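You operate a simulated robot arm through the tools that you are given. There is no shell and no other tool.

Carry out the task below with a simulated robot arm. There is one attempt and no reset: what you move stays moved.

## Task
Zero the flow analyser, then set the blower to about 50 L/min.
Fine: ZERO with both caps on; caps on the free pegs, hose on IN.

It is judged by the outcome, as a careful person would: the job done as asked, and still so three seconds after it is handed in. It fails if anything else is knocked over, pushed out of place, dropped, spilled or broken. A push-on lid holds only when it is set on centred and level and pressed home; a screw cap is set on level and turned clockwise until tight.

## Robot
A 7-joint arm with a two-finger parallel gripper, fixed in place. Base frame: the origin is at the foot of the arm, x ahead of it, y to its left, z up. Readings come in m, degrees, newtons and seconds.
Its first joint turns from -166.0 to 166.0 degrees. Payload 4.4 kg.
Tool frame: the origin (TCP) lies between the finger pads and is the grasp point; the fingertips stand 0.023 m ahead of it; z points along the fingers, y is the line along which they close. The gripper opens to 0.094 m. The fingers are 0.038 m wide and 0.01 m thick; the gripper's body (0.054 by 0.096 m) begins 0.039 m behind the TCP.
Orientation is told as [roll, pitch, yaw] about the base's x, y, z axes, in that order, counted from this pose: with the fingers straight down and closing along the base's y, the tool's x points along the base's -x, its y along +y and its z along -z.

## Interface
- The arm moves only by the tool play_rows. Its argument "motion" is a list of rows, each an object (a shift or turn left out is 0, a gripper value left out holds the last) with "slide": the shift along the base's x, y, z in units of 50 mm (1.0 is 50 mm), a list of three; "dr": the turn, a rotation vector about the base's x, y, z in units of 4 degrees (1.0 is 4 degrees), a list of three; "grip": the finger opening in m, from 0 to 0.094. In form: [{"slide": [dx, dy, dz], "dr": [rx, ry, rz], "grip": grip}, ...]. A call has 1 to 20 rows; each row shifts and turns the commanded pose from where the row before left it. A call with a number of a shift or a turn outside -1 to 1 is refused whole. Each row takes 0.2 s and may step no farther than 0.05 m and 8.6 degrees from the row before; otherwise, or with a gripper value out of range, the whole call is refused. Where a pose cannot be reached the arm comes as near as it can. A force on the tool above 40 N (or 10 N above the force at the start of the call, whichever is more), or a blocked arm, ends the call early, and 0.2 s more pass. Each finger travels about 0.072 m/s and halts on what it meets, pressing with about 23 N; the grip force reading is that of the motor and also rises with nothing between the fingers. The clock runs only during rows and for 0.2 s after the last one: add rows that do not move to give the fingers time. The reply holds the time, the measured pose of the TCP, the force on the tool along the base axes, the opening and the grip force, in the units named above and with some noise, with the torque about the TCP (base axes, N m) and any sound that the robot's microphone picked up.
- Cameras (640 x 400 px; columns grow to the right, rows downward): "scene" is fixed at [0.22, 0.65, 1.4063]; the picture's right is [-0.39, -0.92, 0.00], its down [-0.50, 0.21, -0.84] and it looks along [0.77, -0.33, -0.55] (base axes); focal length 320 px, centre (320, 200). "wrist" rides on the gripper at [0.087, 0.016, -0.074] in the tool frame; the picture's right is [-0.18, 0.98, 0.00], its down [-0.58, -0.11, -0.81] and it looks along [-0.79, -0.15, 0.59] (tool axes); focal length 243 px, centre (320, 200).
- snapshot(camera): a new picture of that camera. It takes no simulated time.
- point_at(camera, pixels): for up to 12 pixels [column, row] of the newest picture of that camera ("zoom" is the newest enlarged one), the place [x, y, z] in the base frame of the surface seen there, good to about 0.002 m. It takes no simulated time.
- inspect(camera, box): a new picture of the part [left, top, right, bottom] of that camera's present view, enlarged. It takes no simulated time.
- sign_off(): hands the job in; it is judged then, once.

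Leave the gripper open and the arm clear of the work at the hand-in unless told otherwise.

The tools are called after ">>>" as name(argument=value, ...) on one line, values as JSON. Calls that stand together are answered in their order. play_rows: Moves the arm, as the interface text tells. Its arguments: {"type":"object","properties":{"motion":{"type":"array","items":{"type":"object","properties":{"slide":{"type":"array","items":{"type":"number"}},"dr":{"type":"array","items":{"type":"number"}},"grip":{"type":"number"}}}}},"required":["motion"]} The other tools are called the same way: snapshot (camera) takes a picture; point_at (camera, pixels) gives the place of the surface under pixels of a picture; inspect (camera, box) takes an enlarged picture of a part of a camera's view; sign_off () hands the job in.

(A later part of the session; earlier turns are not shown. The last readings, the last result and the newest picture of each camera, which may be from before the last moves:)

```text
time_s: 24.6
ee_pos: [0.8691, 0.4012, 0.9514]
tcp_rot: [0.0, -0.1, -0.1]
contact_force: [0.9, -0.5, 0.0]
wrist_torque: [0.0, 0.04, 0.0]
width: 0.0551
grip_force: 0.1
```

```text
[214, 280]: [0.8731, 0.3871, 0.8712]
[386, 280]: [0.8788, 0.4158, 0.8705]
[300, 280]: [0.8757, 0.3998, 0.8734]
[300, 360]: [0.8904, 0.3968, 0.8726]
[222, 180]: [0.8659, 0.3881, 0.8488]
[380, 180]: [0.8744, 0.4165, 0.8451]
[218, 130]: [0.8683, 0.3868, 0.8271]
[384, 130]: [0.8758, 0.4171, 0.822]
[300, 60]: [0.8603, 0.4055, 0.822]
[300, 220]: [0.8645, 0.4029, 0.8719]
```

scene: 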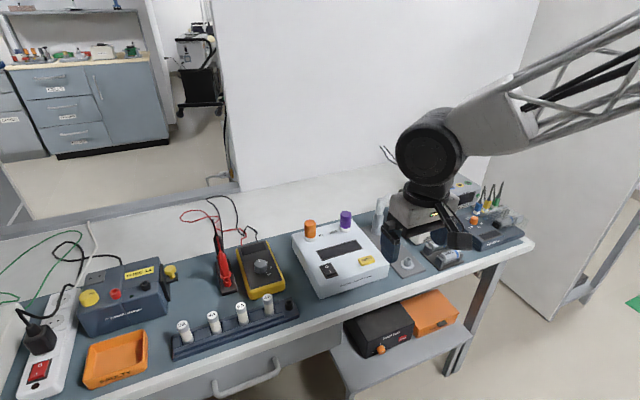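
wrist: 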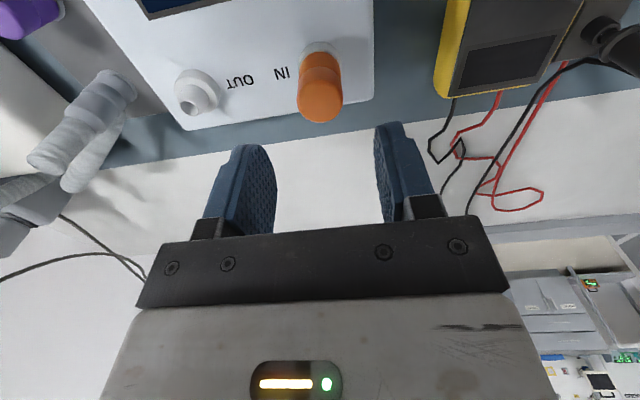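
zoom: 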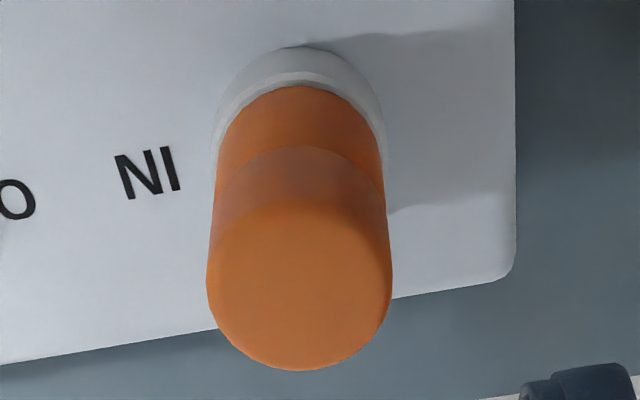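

Orange cap centre is about (0.876, 0.401). Descending over it to z ≈ 0.859.

>>> play_rows(motion=[{"slide": [0.08, 0.02, -0.6]}, {"slide": [0, 0, -0.6]}, {"slide": [0, 0, -0.4]}, {"slide": [0, 0, -0.25]}, {}, {}])

>>> snapshot(camera="wrist")

```text
time_s: 26.0
ee_pos: [0.8754, 0.4029, 0.8626]
tcp_rot: [0.0, 0.0, -0.1]
contact_force: [0.2, -0.1, 0.0]
wrist_torque: [-0.02, -0.01, 0.02]
width: 0.055
grip_force: 0.1
```

```text
taken
```

wrist: 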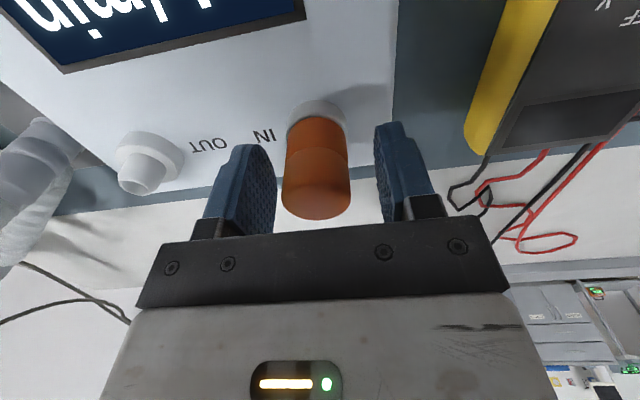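

The cap sits slightly left of finger centre; I shift the tool 2.5 mm toward −y, go 3 mm lower, and close.

>>> play_rows(motion=[{"slide": [0, -0.05, -0.06]}, {}, {"grip": 0.024}, {}, {}, {}])

```text
time_s: 27.4
ee_pos: [0.8757, 0.3988, 0.859]
tcp_rot: [0.0, 0.0, -0.1]
contact_force: [1.1, 7.9, -1.0]
wrist_torque: [0.09, -0.02, 0.02]
width: 0.0309
grip_force: 23.0
```

Gripped with small side force. Pulling straight up.

>>> play_rows(motion=[{"slide": [0, 0, 0.1]}, {"slide": [0, 0, 0.15]}, {"slide": [0, 0, 0.2]}, {"slide": [0, 0, 0.3]}, {"slide": [0, 0, 0.5]}, {}, {}])

>>> snapshot(camera="wrist")

>>> inspect(camera="scene", box=[290, 170, 430, 290])

```text
time_s: 29.0
ee_pos: [0.8765, 0.3993, 0.921]
tcp_rot: [0.0, 0.0, -0.1]
contact_force: [0.3, 0.8, -0.3]
wrist_torque: [0.0, 0.01, 0.01]
width: 0.0313
grip_force: 22.8
```

```text
taken
```

wrist: 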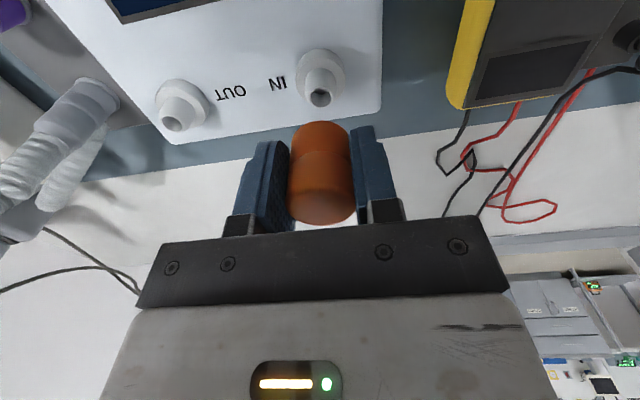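

```text
3.33 times, centred on (360, 230) of scene
```

zoom: 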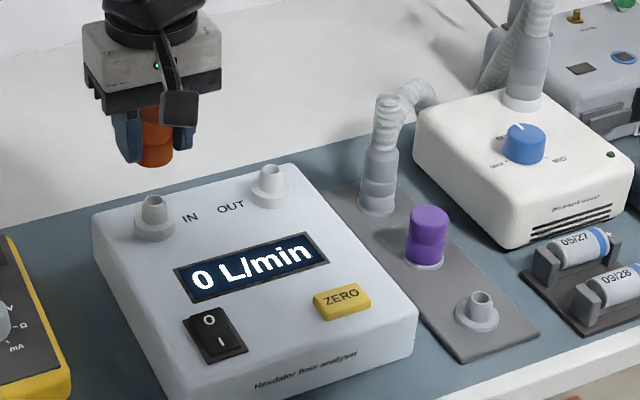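

Orange cap held. I measure the bare IN stub now for the later hose placement.

>>> inspect(camera="wrist", box=[280, 30, 370, 130])

```text
4.00 times, centred on (325, 80) of wrist
```

zoom: 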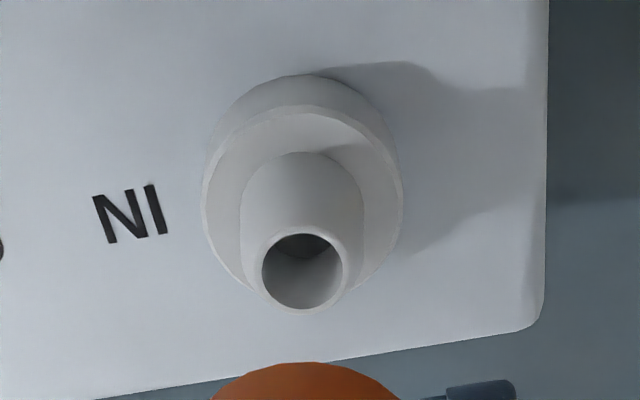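

>>> point_at(camera="zoom", pixels=[[301, 230], [301, 311], [258, 270], [345, 270], [301, 110], [206, 200], [400, 200], [301, 135]])

>>> inspect(camera="scene", box=[360, 170, 450, 245])

>>> point_at(camera="wrist", pixels=[[320, 130], [320, 150], [292, 160], [348, 160]])

```text
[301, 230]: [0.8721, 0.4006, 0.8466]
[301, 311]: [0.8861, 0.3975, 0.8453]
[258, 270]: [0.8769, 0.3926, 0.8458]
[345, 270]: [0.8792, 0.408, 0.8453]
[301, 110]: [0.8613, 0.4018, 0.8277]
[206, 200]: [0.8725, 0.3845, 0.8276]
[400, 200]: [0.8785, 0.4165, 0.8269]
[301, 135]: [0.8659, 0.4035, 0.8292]
```

```text
5.33 times, centred on (405, 208) of scene
```

zoom: 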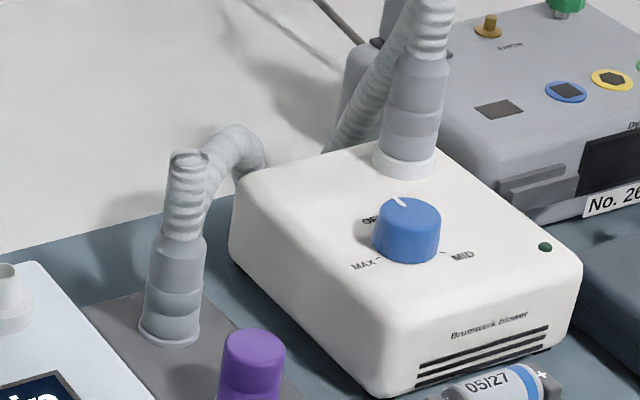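

```text
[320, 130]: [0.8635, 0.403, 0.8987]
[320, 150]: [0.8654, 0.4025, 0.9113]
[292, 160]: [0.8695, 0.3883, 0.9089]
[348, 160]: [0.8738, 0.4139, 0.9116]
```

IN stub is at about (0.877, 0.4005). Carrying the orange cap to above the front free peg (0.721, 0.1755).

>>> play_rows(motion=[{"slide": [-0.522, -0.745, 0]}, {"slide": [-0.522, -0.745, 0]}, {"slide": [-0.522, -0.745, 0]}, {"slide": [-0.522, -0.745, 0]}, {"slide": [-0.522, -0.745, 0]}, {"slide": [-0.522, -0.745, 0]}, {"slide": [0, 0, -0.7]}, {}, {}])

>>> snapshot(camera="wrist")

>>> inspect(camera="wrist", box=[280, 30, 370, 130])

```text
time_s: 31.0
ee_pos: [0.7172, 0.1769, 0.883]
tcp_rot: [0.0, 0.0, -0.1]
contact_force: [-0.5, 0.7, -0.5]
wrist_torque: [-0.04, 0.0, -0.03]
width: 0.0314
grip_force: 22.8
```

```text
taken
```

wrist: 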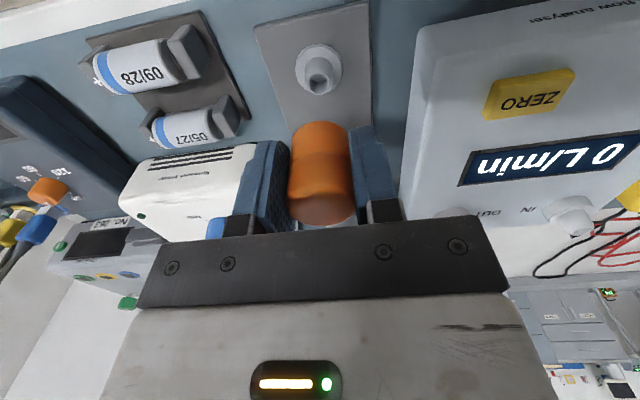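

```text
4.00 times, centred on (325, 80) of wrist
```

zoom: 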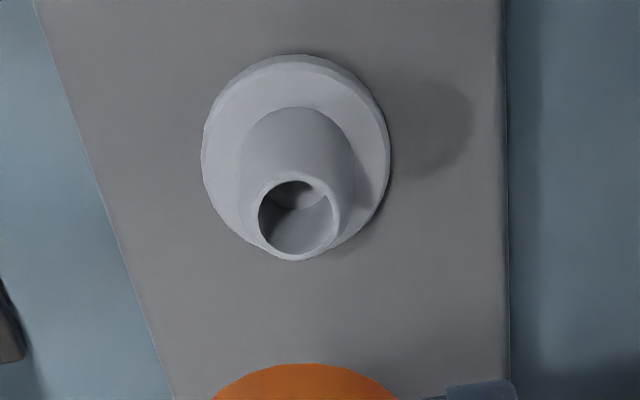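

>>> point_at(camera="zoom", pixels=[[298, 174], [298, 257], [257, 215], [340, 215], [296, 70], [205, 150], [387, 150], [305, 385], [305, 370]])

>>> point_at(camera="wrist", pixels=[[320, 130], [320, 145], [320, 165], [292, 160], [348, 160], [295, 170], [346, 170]])

>>> inspect(camera="scene", box=[380, 210, 440, 280])

```text
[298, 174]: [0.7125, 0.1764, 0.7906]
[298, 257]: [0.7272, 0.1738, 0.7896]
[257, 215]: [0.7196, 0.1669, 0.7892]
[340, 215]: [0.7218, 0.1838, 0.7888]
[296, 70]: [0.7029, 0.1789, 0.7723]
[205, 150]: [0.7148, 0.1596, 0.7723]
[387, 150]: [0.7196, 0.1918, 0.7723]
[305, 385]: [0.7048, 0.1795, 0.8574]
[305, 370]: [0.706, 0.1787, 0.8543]
```

```text
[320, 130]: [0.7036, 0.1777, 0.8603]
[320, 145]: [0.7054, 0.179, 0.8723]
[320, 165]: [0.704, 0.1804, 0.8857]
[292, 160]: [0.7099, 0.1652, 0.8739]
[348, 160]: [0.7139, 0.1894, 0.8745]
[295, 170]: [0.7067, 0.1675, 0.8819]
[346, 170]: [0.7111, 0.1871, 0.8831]
```

```text
5.71 times, centred on (410, 245) of scene
```

zoom: 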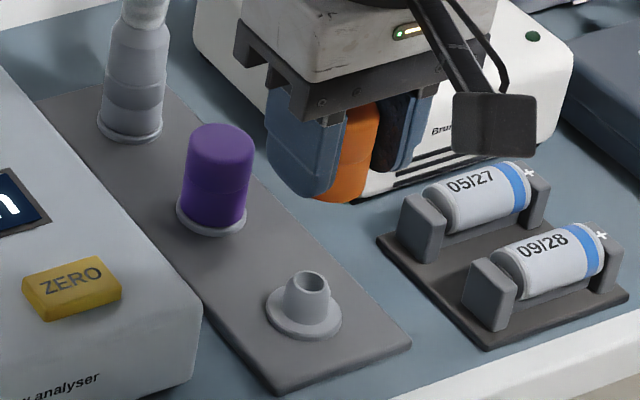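

The cap is about 2 mm too far in +y. Correcting and lowering to just above the front peg.

>>> play_rows(motion=[{"slide": [0, -0.036, -0.4]}, {"slide": [0, 0, -0.4]}, {"slide": [0, 0, -0.22]}, {}, {}])

>>> snapshot(camera="wrist")

>>> inspect(camera="scene", box=[380, 210, 440, 280])

```text
time_s: 32.2
ee_pos: [0.7177, 0.1745, 0.834]
tcp_rot: [0.0, -0.1, -0.1]
contact_force: [-0.7, -0.1, -0.2]
wrist_torque: [0.01, 0.03, 0.0]
width: 0.0311
grip_force: 22.8
```

```text
taken
```

wrist: 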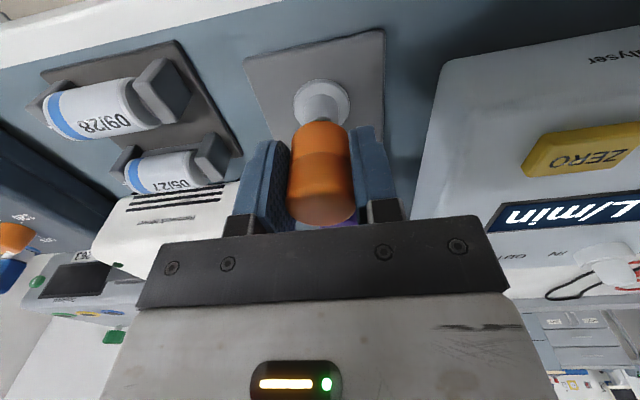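

```text
5.71 times, centred on (410, 245) of scene
```

zoom: 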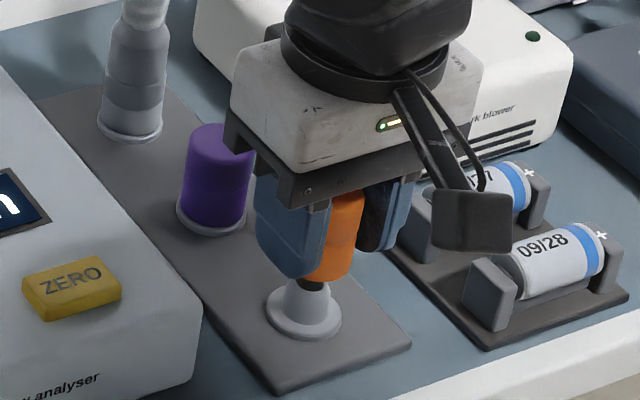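

Aligned. Lowering onto the peg and pressing home.

>>> play_rows(motion=[{"slide": [0, 0, -0.12]}, {"slide": [0, 0, -0.12]}, {"slide": [0, 0, -0.1]}, {"slide": [0, 0, -0.08]}, {"slide": [0, 0, -0.06]}, {"slide": [0, 0, -0.06]}, {"slide": [0, 0, -0.04]}, {"slide": [0, 0, -0.04]}, {"slide": [0, 0, -0.04]}, {"slide": [0, 0, -0.04]}, {"slide": [0, 0, -0.04]}])

>>> inspect(camera="scene", box=[380, 210, 440, 280])

```text
time_s: 34.6
ee_pos: [0.7197, 0.1754, 0.7995]
tcp_rot: [0.0, -0.2, 0.0]
contact_force: [-7.2, 10.6, 3.4]
wrist_torque: [0.21, -0.12, 0.11]
width: 0.0309
grip_force: 22.7
stopped in row 11: the force on the tool passed its limit at 52 N (the readings are from after the stop); the commanded pose is now the measured one
```

```text
5.71 times, centred on (410, 245) of scene
```

zoom: 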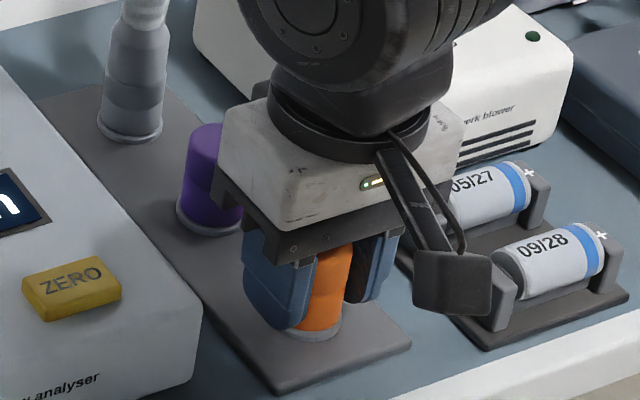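

Seated at 52 N. Releasing and lifting.

>>> play_rows(motion=[{"grip": 0.055}, {}, {}, {"slide": [0, 0, 0.3]}, {"slide": [0, 0, 0.6]}, {"slide": [0, 0, 0.8]}, {"slide": [0, 0, 0.8]}, {"slide": [0, 0, 0.8]}, {}])

>>> inspect(camera="scene", box=[340, 180, 450, 290])

>>> snapshot(camera="wrist")

```text
time_s: 36.6
ee_pos: [0.7188, 0.1746, 0.9673]
tcp_rot: [0.1, -0.1, 0.0]
contact_force: [0.9, -0.3, -0.4]
wrist_torque: [0.0, 0.0, 0.01]
width: 0.055
grip_force: 0.0
```

```text
3.64 times, centred on (395, 235) of scene
```

zoom: 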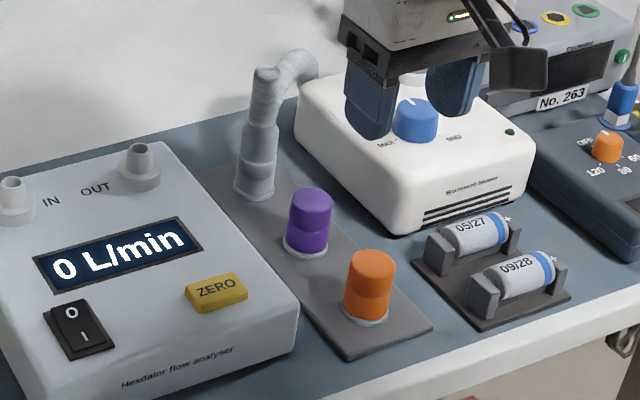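

```text
taken
```

wrist: 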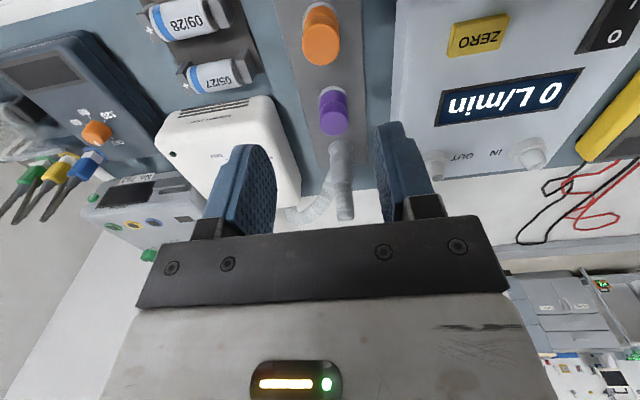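

Both caps stand level on the pegs. Now the hose: I look at its end and course closely from several views.

>>> inspect(camera="scene", box=[365, 175, 425, 245])

>>> inspect(camera="wrist", box=[270, 90, 390, 240])

>>> inspect(camera="scene", box=[370, 130, 470, 230])

```text
5.71 times, centred on (395, 210) of scene
```

zoom: 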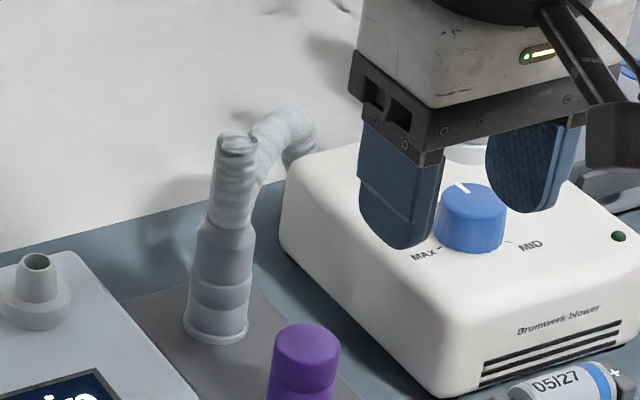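

```text
2.67 times, centred on (330, 165) of wrist
```

zoom: 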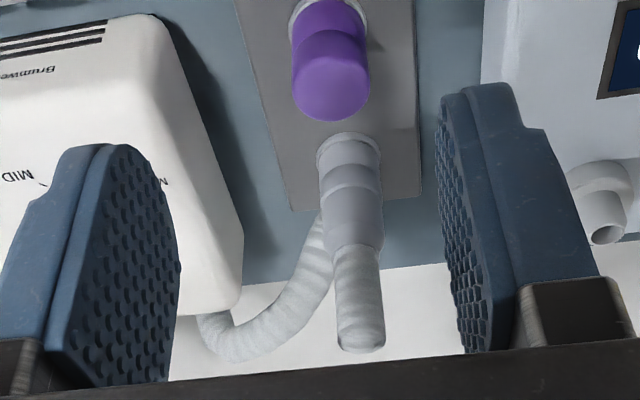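

```text
4.00 times, centred on (420, 180) of scene
```

zoom: 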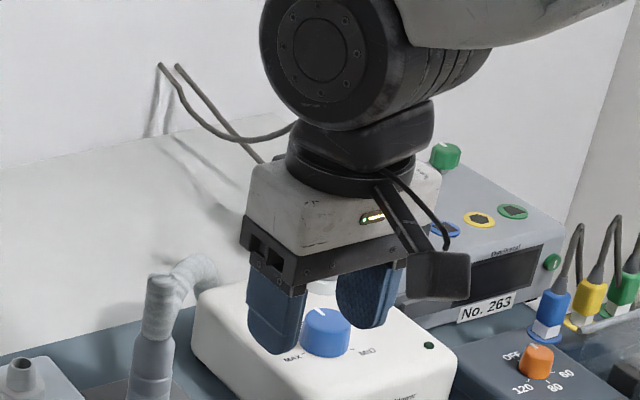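

>>> inspect(camera="wrist", box=[270, 90, 390, 240])

>>> point_at(camera="zoom", pixels=[[349, 150], [350, 175], [350, 205], [355, 235], [358, 265], [360, 300], [360, 335], [322, 225], [318, 260], [290, 310], [250, 335], [215, 335]])

>>> point_at(camera="zoom", pixels=[[322, 160], [378, 160], [326, 210], [382, 210], [337, 280], [380, 280], [342, 330], [382, 330], [340, 250], [370, 250], [325, 235]])

>>> inspect(camera="scene", box=[365, 175, 425, 245])

>>> point_at(camera="zoom", pixels=[[237, 140], [237, 160], [232, 200], [226, 225], [223, 260], [218, 300], [260, 135], [290, 120], [310, 145], [222, 160], [254, 165], [250, 200]])

```text
2.67 times, centred on (330, 165) of wrist
```

zoom: 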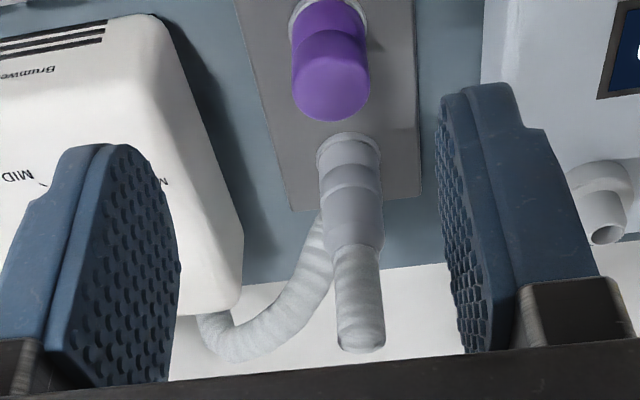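

```text
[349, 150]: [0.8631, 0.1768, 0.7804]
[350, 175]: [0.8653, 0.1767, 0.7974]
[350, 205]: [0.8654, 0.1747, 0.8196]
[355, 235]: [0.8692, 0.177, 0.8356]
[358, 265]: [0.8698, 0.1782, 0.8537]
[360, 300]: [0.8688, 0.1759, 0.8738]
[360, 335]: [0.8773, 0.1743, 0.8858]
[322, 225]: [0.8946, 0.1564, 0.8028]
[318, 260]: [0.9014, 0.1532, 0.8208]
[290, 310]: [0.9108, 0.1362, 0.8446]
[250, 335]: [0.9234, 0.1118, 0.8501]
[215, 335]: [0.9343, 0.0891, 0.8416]
```

```text
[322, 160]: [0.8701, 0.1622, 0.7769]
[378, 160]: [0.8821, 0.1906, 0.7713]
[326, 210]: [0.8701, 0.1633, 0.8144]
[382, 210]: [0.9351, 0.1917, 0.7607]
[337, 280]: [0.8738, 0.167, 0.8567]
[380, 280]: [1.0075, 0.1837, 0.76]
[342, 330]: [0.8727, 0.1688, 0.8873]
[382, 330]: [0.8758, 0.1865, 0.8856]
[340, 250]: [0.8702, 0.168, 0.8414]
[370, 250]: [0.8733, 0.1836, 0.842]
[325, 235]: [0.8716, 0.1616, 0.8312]
```

```text
5.71 times, centred on (395, 210) of scene
```

zoom: 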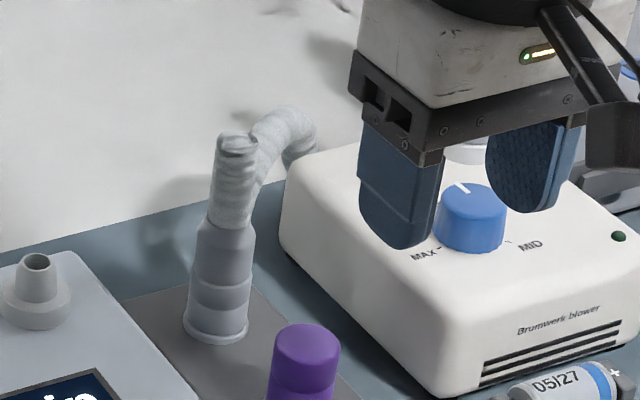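

```text
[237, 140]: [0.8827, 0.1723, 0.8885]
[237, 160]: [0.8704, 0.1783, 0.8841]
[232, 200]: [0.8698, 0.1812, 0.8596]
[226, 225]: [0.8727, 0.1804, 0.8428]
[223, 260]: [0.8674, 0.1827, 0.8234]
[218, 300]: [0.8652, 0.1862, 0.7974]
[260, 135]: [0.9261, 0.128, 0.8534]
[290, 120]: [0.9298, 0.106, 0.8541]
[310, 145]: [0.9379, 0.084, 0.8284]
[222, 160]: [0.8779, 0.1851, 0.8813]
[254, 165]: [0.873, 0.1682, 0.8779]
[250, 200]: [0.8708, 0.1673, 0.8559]
```

The hose end is a cuff with a vertical stub (top z 0.888), centre about (0.879, 0.1755), with the hose leaving beside the cuff toward (+x, −y). I'll turn the tool −44° in yaw so the fingers close across that direction, and hover above the hose end.

>>> play_rows(motion=[{"slide": [0.28, 0, 0], "dr": [0, 0, -1]}, {"slide": [0.28, 0, 0], "dr": [0, 0, -1]}, {"slide": [0.28, 0, 0], "dr": [0, 0, -1]}, {"slide": [0.28, 0, 0], "dr": [0, 0, -1]}, {"slide": [0.28, 0, 0], "dr": [0, 0, -1]}, {"slide": [0.28, 0, 0], "dr": [0, 0, -1]}, {"slide": [0.28, 0, 0], "dr": [0, 0, -1]}, {"slide": [0.28, 0, 0], "dr": [0, 0, -1]}, {"slide": [0.28, 0, 0], "dr": [0, 0, -1]}, {"slide": [0.28, 0, 0], "dr": [0, 0, -1]}, {"slide": [0.28, 0, 0], "dr": [0, 0, -1]}, {}, {}])

>>> snapshot(camera="wrist")

>>> inspect(camera="scene", box=[330, 130, 470, 250])

```text
time_s: 39.4
ee_pos: [0.8747, 0.1738, 0.9635]
tcp_rot: [0.1, -0.2, -43.9]
contact_force: [0.4, -0.2, -0.1]
wrist_torque: [0.03, 0.0, 0.02]
width: 0.0545
grip_force: 0.1
```

```text
taken
```

wrist: 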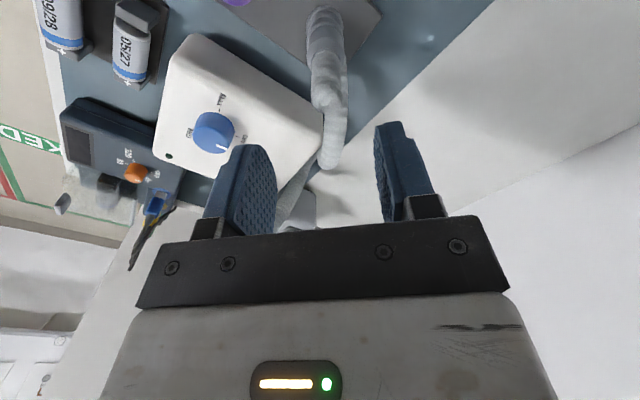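

```text
3.33 times, centred on (400, 190) of scene
```

zoom: 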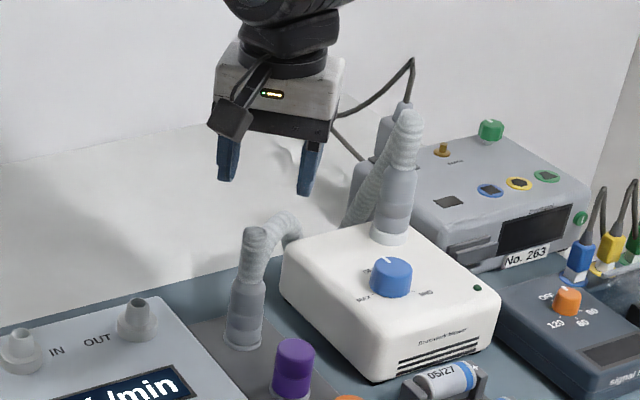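

>>> inspect(camera="wrist", box=[260, 0, 400, 200])

>>> point_at(camera="wrist", pixels=[[323, 15], [322, 40], [325, 60], [325, 80], [326, 97], [330, 104], [335, 110], [335, 130], [330, 150], [330, 163], [312, 90], [338, 90]])

```text
2.00 times, centred on (330, 100) of wrist
```

zoom: 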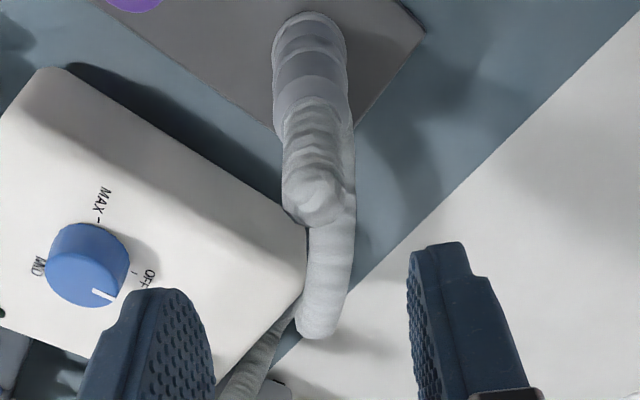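

```text
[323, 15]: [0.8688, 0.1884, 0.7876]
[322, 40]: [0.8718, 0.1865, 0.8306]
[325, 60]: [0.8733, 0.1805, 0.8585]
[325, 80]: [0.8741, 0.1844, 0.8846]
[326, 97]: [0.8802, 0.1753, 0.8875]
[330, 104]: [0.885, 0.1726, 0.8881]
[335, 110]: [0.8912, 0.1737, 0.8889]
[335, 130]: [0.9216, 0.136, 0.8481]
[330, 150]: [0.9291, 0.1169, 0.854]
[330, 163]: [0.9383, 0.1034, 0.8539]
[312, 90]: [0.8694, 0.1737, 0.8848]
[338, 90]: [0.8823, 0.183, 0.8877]
```

Descending over the vertical hose stub to z ≈ 0.857 (the body just above its top at 0.888).

>>> play_rows(motion=[{"slide": [0.09, 0.04, -0.5]}, {"slide": [0, 0, -0.6]}, {"slide": [0, 0, -0.6]}, {"slide": [0, 0, -0.3]}, {}, {}])

>>> snapshot(camera="wrist")

>>> inspect(camera="scene", box=[350, 160, 440, 250])

```text
time_s: 40.8
ee_pos: [0.8788, 0.1762, 0.8638]
tcp_rot: [0.1, 0.0, -44.0]
contact_force: [0.2, 1.1, -0.1]
wrist_torque: [0.02, -0.03, 0.03]
width: 0.0551
grip_force: 0.1
```

```text
taken
```

wrist: 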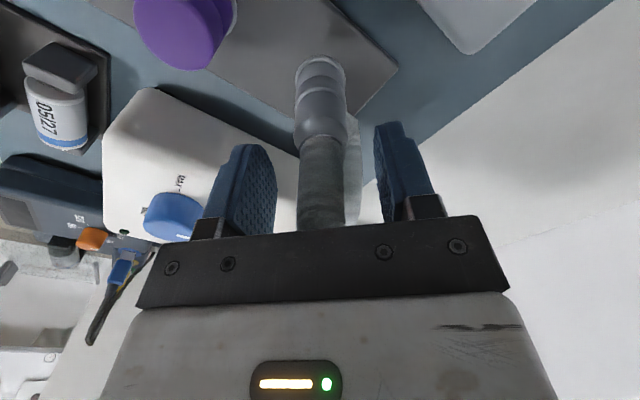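

```text
4.44 times, centred on (395, 205) of scene
```

zoom: 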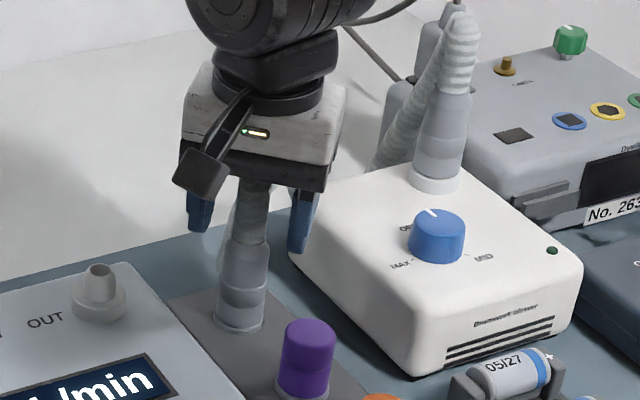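

The stub is centred between the fingers. Closing on it.

>>> play_rows(motion=[{"slide": [0, 0, -0.05]}, {"grip": 0.012}, {}, {}, {}, {}])

>>> inspect(camera="scene", box=[350, 160, 440, 250])

>>> snapshot(camera="wrist")

```text
time_s: 42.2
ee_pos: [0.8778, 0.1753, 0.8632]
tcp_rot: [0.1, -0.1, -44.0]
contact_force: [0.4, 0.7, 0.2]
wrist_torque: [0.0, 0.0, -0.04]
width: 0.0122
grip_force: 0.1
```

```text
4.44 times, centred on (395, 205) of scene
```

zoom: 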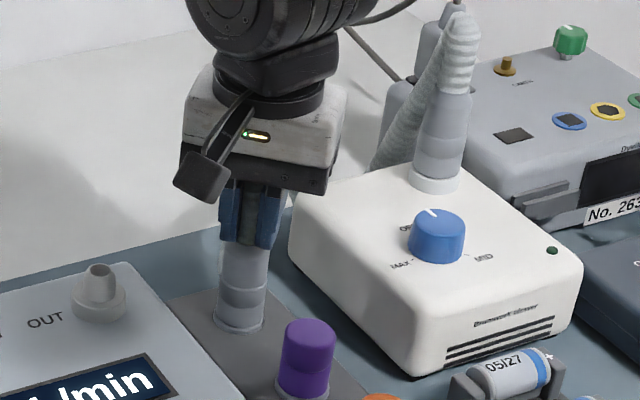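

```text
taken
```

wrist: 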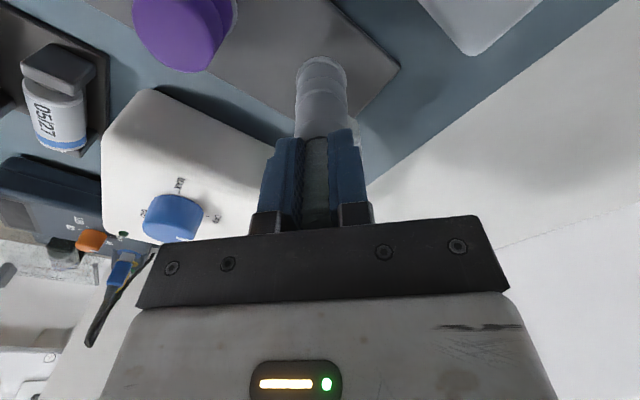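

The fingers closed to 12 mm with no force: the corrugated hose offers no resistance; only the cuff below is solid. I'll reopen and slowly lower to grip the cuff itself (z 0.79–0.83), watching for force.

>>> play_rows(motion=[{"grip": 0.055}, {}, {}, {"slide": [0, 0, -0.2]}, {"slide": [0, 0, -0.2]}, {"slide": [0, 0, -0.2]}, {}, {}])

>>> snapshot(camera="wrist")

>>> inspect(camera="scene", box=[350, 160, 440, 250])

```text
time_s: 44.0
ee_pos: [0.8777, 0.1749, 0.8324]
tcp_rot: [0.1, -0.1, -43.9]
contact_force: [-0.1, 0.7, -0.2]
wrist_torque: [0.01, 0.02, -0.01]
width: 0.0549
grip_force: 0.0
```

```text
taken
```

wrist: 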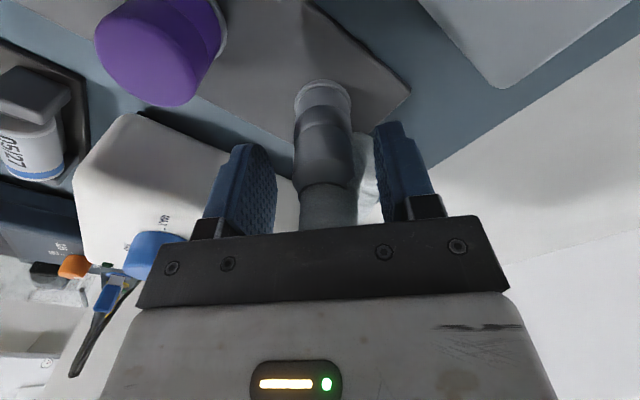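

```text
4.44 times, centred on (395, 205) of scene
```

zoom: 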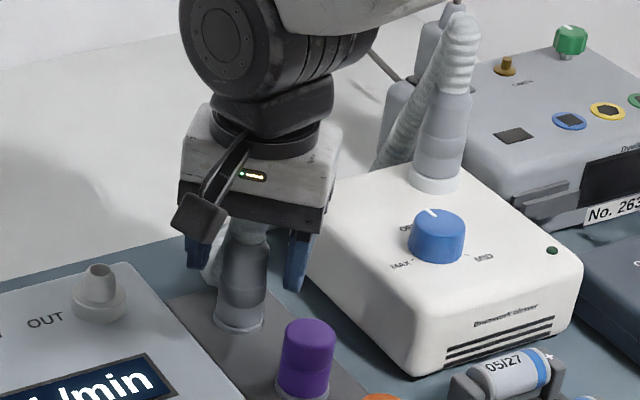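

No contact force. Lowering the rest of the way to z ≈ 0.811.

>>> play_rows(motion=[{"slide": [0, 0, -0.2]}, {"slide": [0, 0, -0.2]}, {}, {}])

>>> snapshot(camera="wrist")

```text
time_s: 45.0
ee_pos: [0.8786, 0.1759, 0.8115]
tcp_rot: [0.0, 0.0, -43.9]
contact_force: [0.3, 0.8, -0.4]
wrist_torque: [0.01, -0.01, 0.01]
width: 0.0551
grip_force: 0.1
```

```text
taken
```

wrist: 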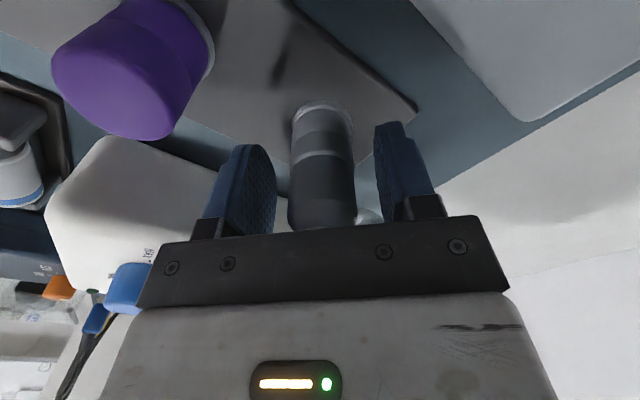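

The cuff is centred. Closing on it.

>>> play_rows(motion=[{"grip": 0.022}, {}, {}, {}])

```text
time_s: 46.0
ee_pos: [0.8776, 0.1765, 0.8112]
tcp_rot: [0.0, 0.0, -44.0]
contact_force: [13.2, 10.7, -5.1]
wrist_torque: [0.23, -0.3, 0.04]
width: 0.0318
grip_force: 23.0
```

Gripped (31.8 mm). Pulling straight up slowly.

>>> play_rows(motion=[{"slide": [0, 0, 0.1]}, {"slide": [0, 0, 0.15]}, {"slide": [0, 0, 0.2]}, {"slide": [0, 0, 0.3]}, {"slide": [0, 0, 0.5]}, {}, {}])

>>> snapshot(camera="wrist")

>>> inspect(camera="scene", box=[330, 140, 460, 270])

```text
time_s: 47.6
ee_pos: [0.8782, 0.1749, 0.8742]
tcp_rot: [0.1, -0.2, -44.1]
contact_force: [-0.9, -0.4, -1.0]
wrist_torque: [-0.02, 0.0, 0.05]
width: 0.0325
grip_force: 23.0
```

```text
taken
```

wrist: 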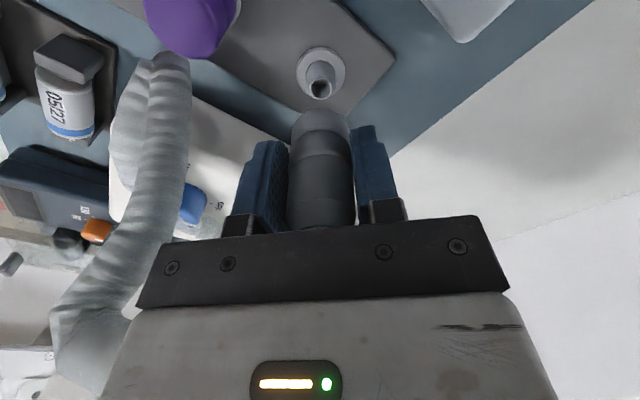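

```text
3.08 times, centred on (395, 205) of scene
```

zoom: 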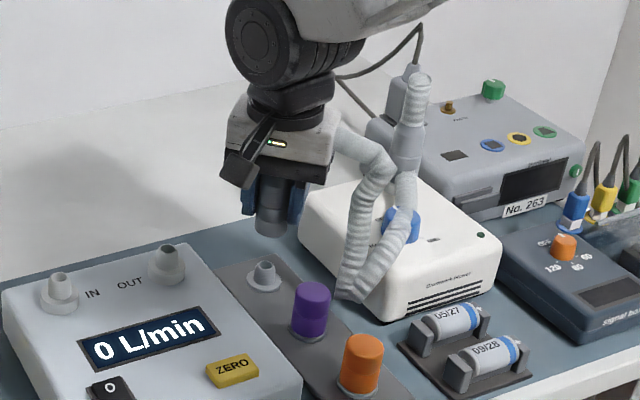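

The cuff is free and held. Raising it to clear the analyser and carrying it to above IN.

>>> play_rows(motion=[{"slide": [0, 0, 0.6]}, {"slide": [0, 0, 0.6]}, {"slide": [0, 0.8, 0]}, {"slide": [0, 0.8, 0]}, {"slide": [0, 0.8, 0]}, {"slide": [0, 0.8, 0]}, {"slide": [0, 0.8, 0]}, {"slide": [0, 0.5, 0]}, {}, {}])

>>> snapshot(camera="wrist")

>>> snapshot(camera="scene")

```text
time_s: 49.8
ee_pos: [0.8763, 0.4014, 0.9358]
tcp_rot: [0.1, -0.1, -44.0]
contact_force: [-0.7, -0.4, 0.1]
wrist_torque: [0.02, -0.02, -0.02]
width: 0.032
grip_force: 23.0
```

```text
taken
```

wrist: 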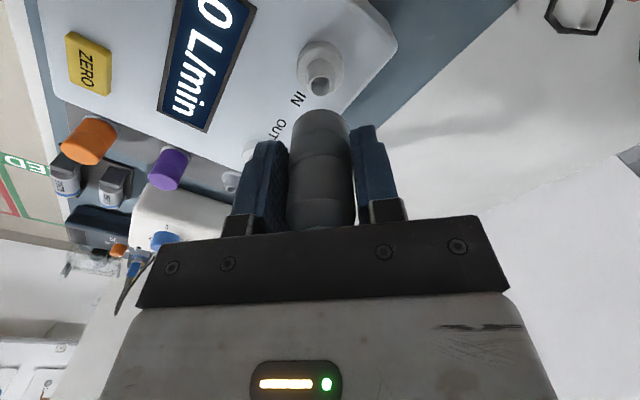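

```text
taken
```

scene: 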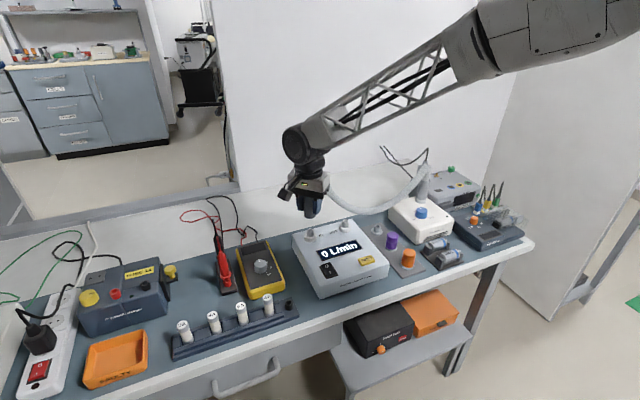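

The hose drapes behind cleanly. Measuring cuff versus IN stub for alignment.

>>> inspect(camera="wrist", box=[280, 30, 370, 130])

>>> point_at(camera="wrist", pixels=[[320, 120], [320, 140], [320, 170], [294, 140], [347, 140], [292, 170], [350, 170]])

>>> inspect(camera="scene", box=[280, 170, 360, 250])

```text
4.00 times, centred on (325, 80) of wrist
```

zoom: 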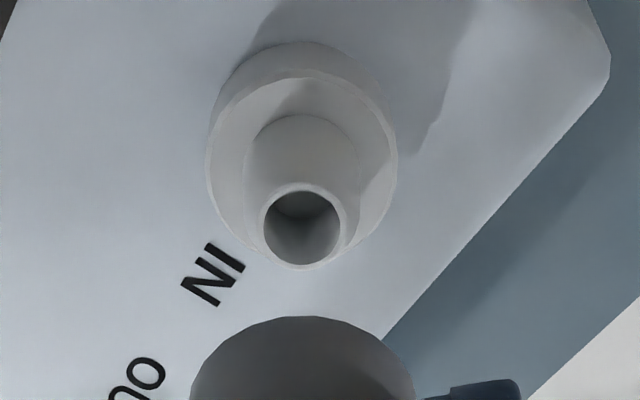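

```text
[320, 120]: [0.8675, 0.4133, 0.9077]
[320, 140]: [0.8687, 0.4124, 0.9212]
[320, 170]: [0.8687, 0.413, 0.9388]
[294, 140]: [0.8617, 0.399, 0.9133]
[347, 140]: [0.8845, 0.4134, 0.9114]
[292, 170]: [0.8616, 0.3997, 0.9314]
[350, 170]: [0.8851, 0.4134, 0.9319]
```

```text
5.00 times, centred on (320, 210) of scene
```

zoom: 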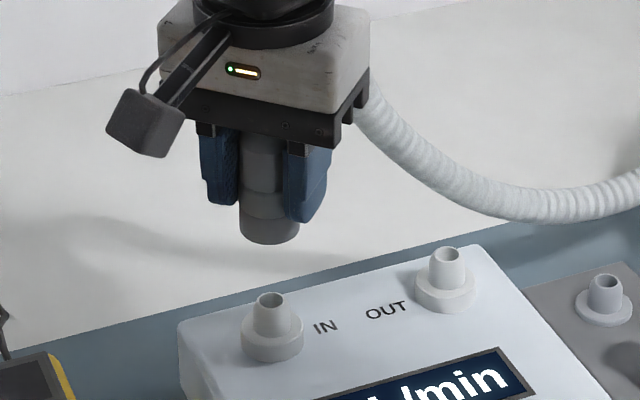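

>>> inspect(camera="wrist", box=[280, 30, 370, 130])

>>> point_at(camera="zoom", pixels=[[302, 184], [300, 266], [260, 226], [343, 226], [302, 78], [210, 165], [393, 165], [303, 320]])

```text
4.00 times, centred on (325, 80) of wrist
```

zoom: 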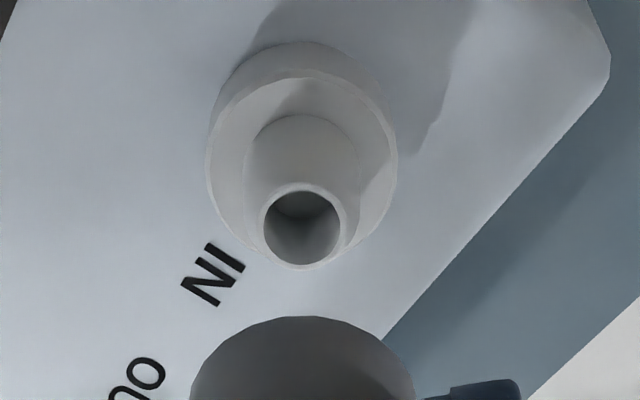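

```text
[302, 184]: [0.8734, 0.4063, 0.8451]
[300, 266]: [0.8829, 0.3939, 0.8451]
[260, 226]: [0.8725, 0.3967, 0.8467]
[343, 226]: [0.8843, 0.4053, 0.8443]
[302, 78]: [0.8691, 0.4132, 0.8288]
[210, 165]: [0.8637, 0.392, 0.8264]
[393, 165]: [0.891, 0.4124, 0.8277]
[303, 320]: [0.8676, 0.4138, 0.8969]
```

Cuff and stub axes agree to about 1 mm. Lowering to just above the stub.

>>> play_rows(motion=[{"slide": [0.01, 0, -0.4]}, {"slide": [0, 0, -0.3]}, {"slide": [0, 0, -0.16]}, {}, {}])

>>> snapshot(camera="wrist")

>>> inspect(camera="scene", box=[280, 180, 350, 250])

```text
time_s: 51.0
ee_pos: [0.8785, 0.4007, 0.8919]
tcp_rot: [0.1, -0.1, -43.9]
contact_force: [-1.0, -0.8, 0.6]
wrist_torque: [0.02, 0.01, 0.01]
width: 0.0319
grip_force: 22.9
```

```text
taken
```

wrist: 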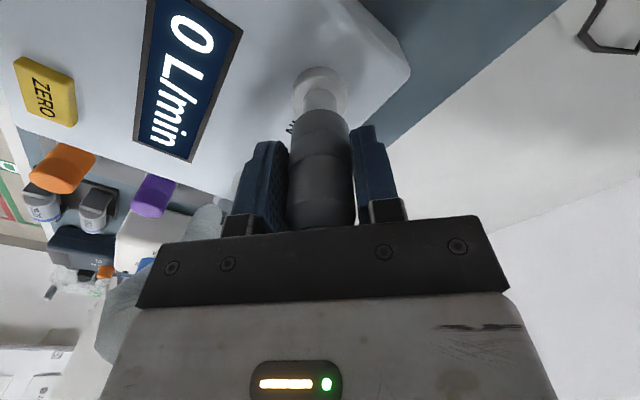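

```text
5.71 times, centred on (315, 215) of scene
```

zoom: 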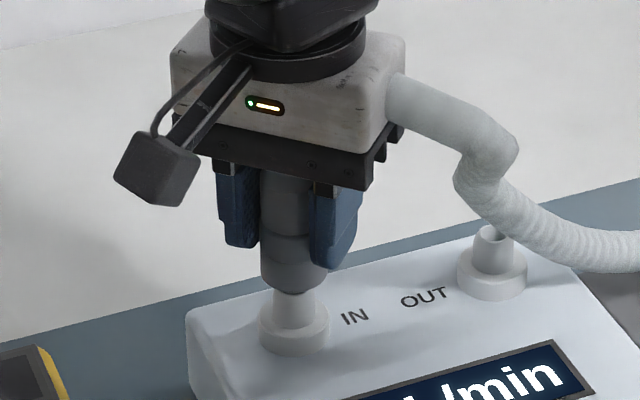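

Well aligned in both views. Pressing down in small steps.

>>> play_rows(motion=[{"slide": [0, 0, -0.1]}, {"slide": [0, 0, -0.08]}, {"slide": [0, 0, -0.08]}, {"slide": [0, 0, -0.06]}, {"slide": [0, 0, -0.06]}, {"slide": [0, 0, -0.06]}, {"slide": [0, 0, -0.04]}, {"slide": [0, 0, -0.04]}, {"slide": [0, 0, -0.04]}, {"slide": [0, 0, -0.04]}, {"slide": [0, 0, -0.04]}])

>>> inspect(camera="scene", box=[280, 180, 400, 290])

```text
time_s: 52.7
ee_pos: [0.8784, 0.4006, 0.8668]
tcp_rot: [-0.1, 0.0, -44.1]
contact_force: [-15.2, -4.4, 7.8]
wrist_torque: [-0.26, -0.1, -0.16]
width: 0.0321
grip_force: 22.9
stopped in row 8: the force on the tool passed its limit at 43 N (the readings are from after the stop); the commanded pose is now the measured one
```

```text
3.64 times, centred on (340, 235) of scene
```

zoom: 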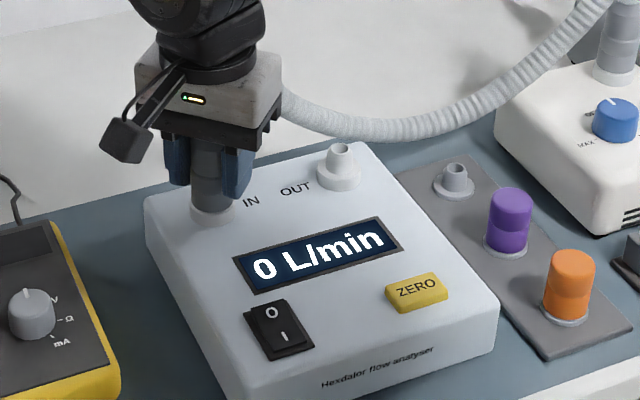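

Seated at the predicted height (TCP 0.8668). Releasing and rising.

>>> play_rows(motion=[{"grip": 0.055}, {}, {}, {"slide": [0, 0, 0.3]}, {"slide": [0, 0, 0.6]}, {"slide": [0, 0, 0.8]}, {"slide": [0, 0, 0.8]}, {}])

>>> inspect(camera="scene", box=[280, 160, 450, 290])

>>> snapshot(camera="wrist")

```text
time_s: 54.5
ee_pos: [0.8773, 0.4012, 0.9911]
tcp_rot: [-0.1, -0.1, -44.0]
contact_force: [0.0, 0.4, 0.2]
wrist_torque: [-0.01, -0.02, 0.0]
width: 0.0552
grip_force: 0.1
```

```text
3.08 times, centred on (365, 225) of scene
```

zoom: 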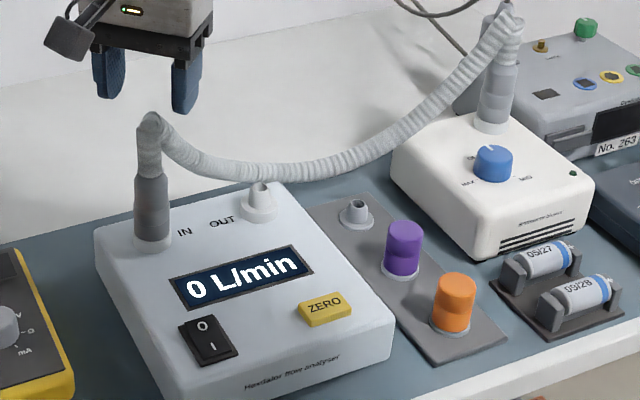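

```text
taken
```

wrist: 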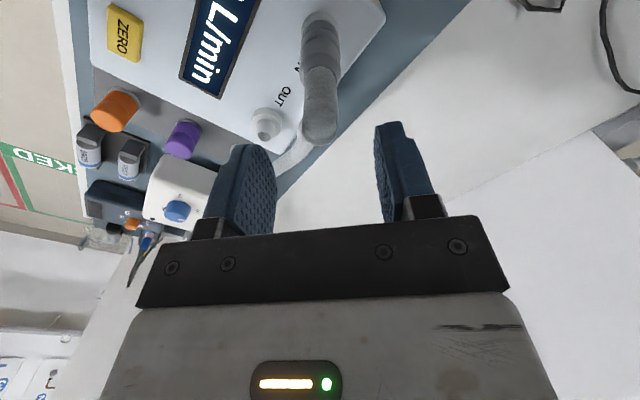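

Hose stands upright on IN; display 0. Next the blower knob: enlarge it and measure pointer and marks.

>>> inspect(camera="scene", box=[395, 190, 450, 235])

>>> point_at(camera="zoom", pixels=[[295, 100], [290, 90], [310, 150], [310, 125], [320, 200], [190, 120], [150, 240], [500, 230]])

```text
8.89 times, centred on (422, 212) of scene
```

zoom: 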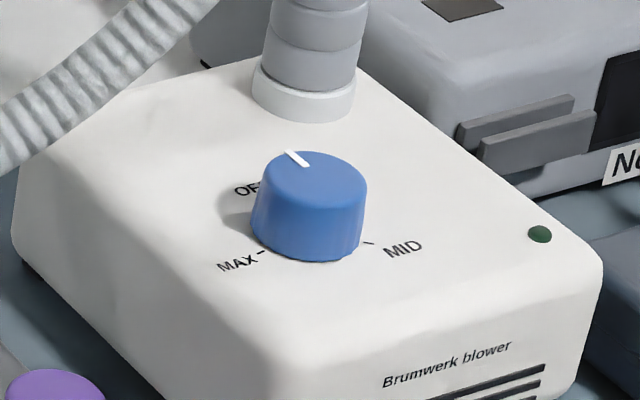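

```text
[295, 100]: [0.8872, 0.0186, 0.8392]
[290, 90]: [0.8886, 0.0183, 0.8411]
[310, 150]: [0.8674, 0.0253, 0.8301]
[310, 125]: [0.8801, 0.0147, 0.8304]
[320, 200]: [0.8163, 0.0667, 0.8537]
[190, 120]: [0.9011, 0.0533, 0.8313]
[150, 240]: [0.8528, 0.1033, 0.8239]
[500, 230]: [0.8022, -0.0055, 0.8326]
```

>>> point_at(camera="zoom", pixels=[[288, 152], [304, 165], [316, 180], [268, 178], [365, 182], [318, 152], [318, 207], [262, 251], [368, 242], [404, 249], [238, 263], [246, 188]])

>>> point_at(camera="zoom", pixels=[[308, 105], [308, 80], [270, 90], [354, 95], [312, 20], [310, 50], [540, 234], [256, 235], [350, 258]])

```text
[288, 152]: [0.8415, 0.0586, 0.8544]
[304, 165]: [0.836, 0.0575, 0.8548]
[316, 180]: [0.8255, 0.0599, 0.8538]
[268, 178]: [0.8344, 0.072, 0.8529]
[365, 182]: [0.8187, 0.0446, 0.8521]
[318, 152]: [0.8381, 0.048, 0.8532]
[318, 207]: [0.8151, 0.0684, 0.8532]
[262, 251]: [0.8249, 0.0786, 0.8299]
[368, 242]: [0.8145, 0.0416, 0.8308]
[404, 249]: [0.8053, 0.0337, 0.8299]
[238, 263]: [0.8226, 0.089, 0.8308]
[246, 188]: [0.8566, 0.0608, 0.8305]
```

```text
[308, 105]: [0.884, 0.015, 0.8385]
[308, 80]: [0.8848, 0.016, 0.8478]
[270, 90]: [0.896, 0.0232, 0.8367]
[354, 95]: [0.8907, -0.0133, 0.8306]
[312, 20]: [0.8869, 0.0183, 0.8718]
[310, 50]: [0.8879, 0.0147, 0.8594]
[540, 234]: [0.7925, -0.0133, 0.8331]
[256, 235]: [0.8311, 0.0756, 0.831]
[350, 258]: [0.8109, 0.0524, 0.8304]
```

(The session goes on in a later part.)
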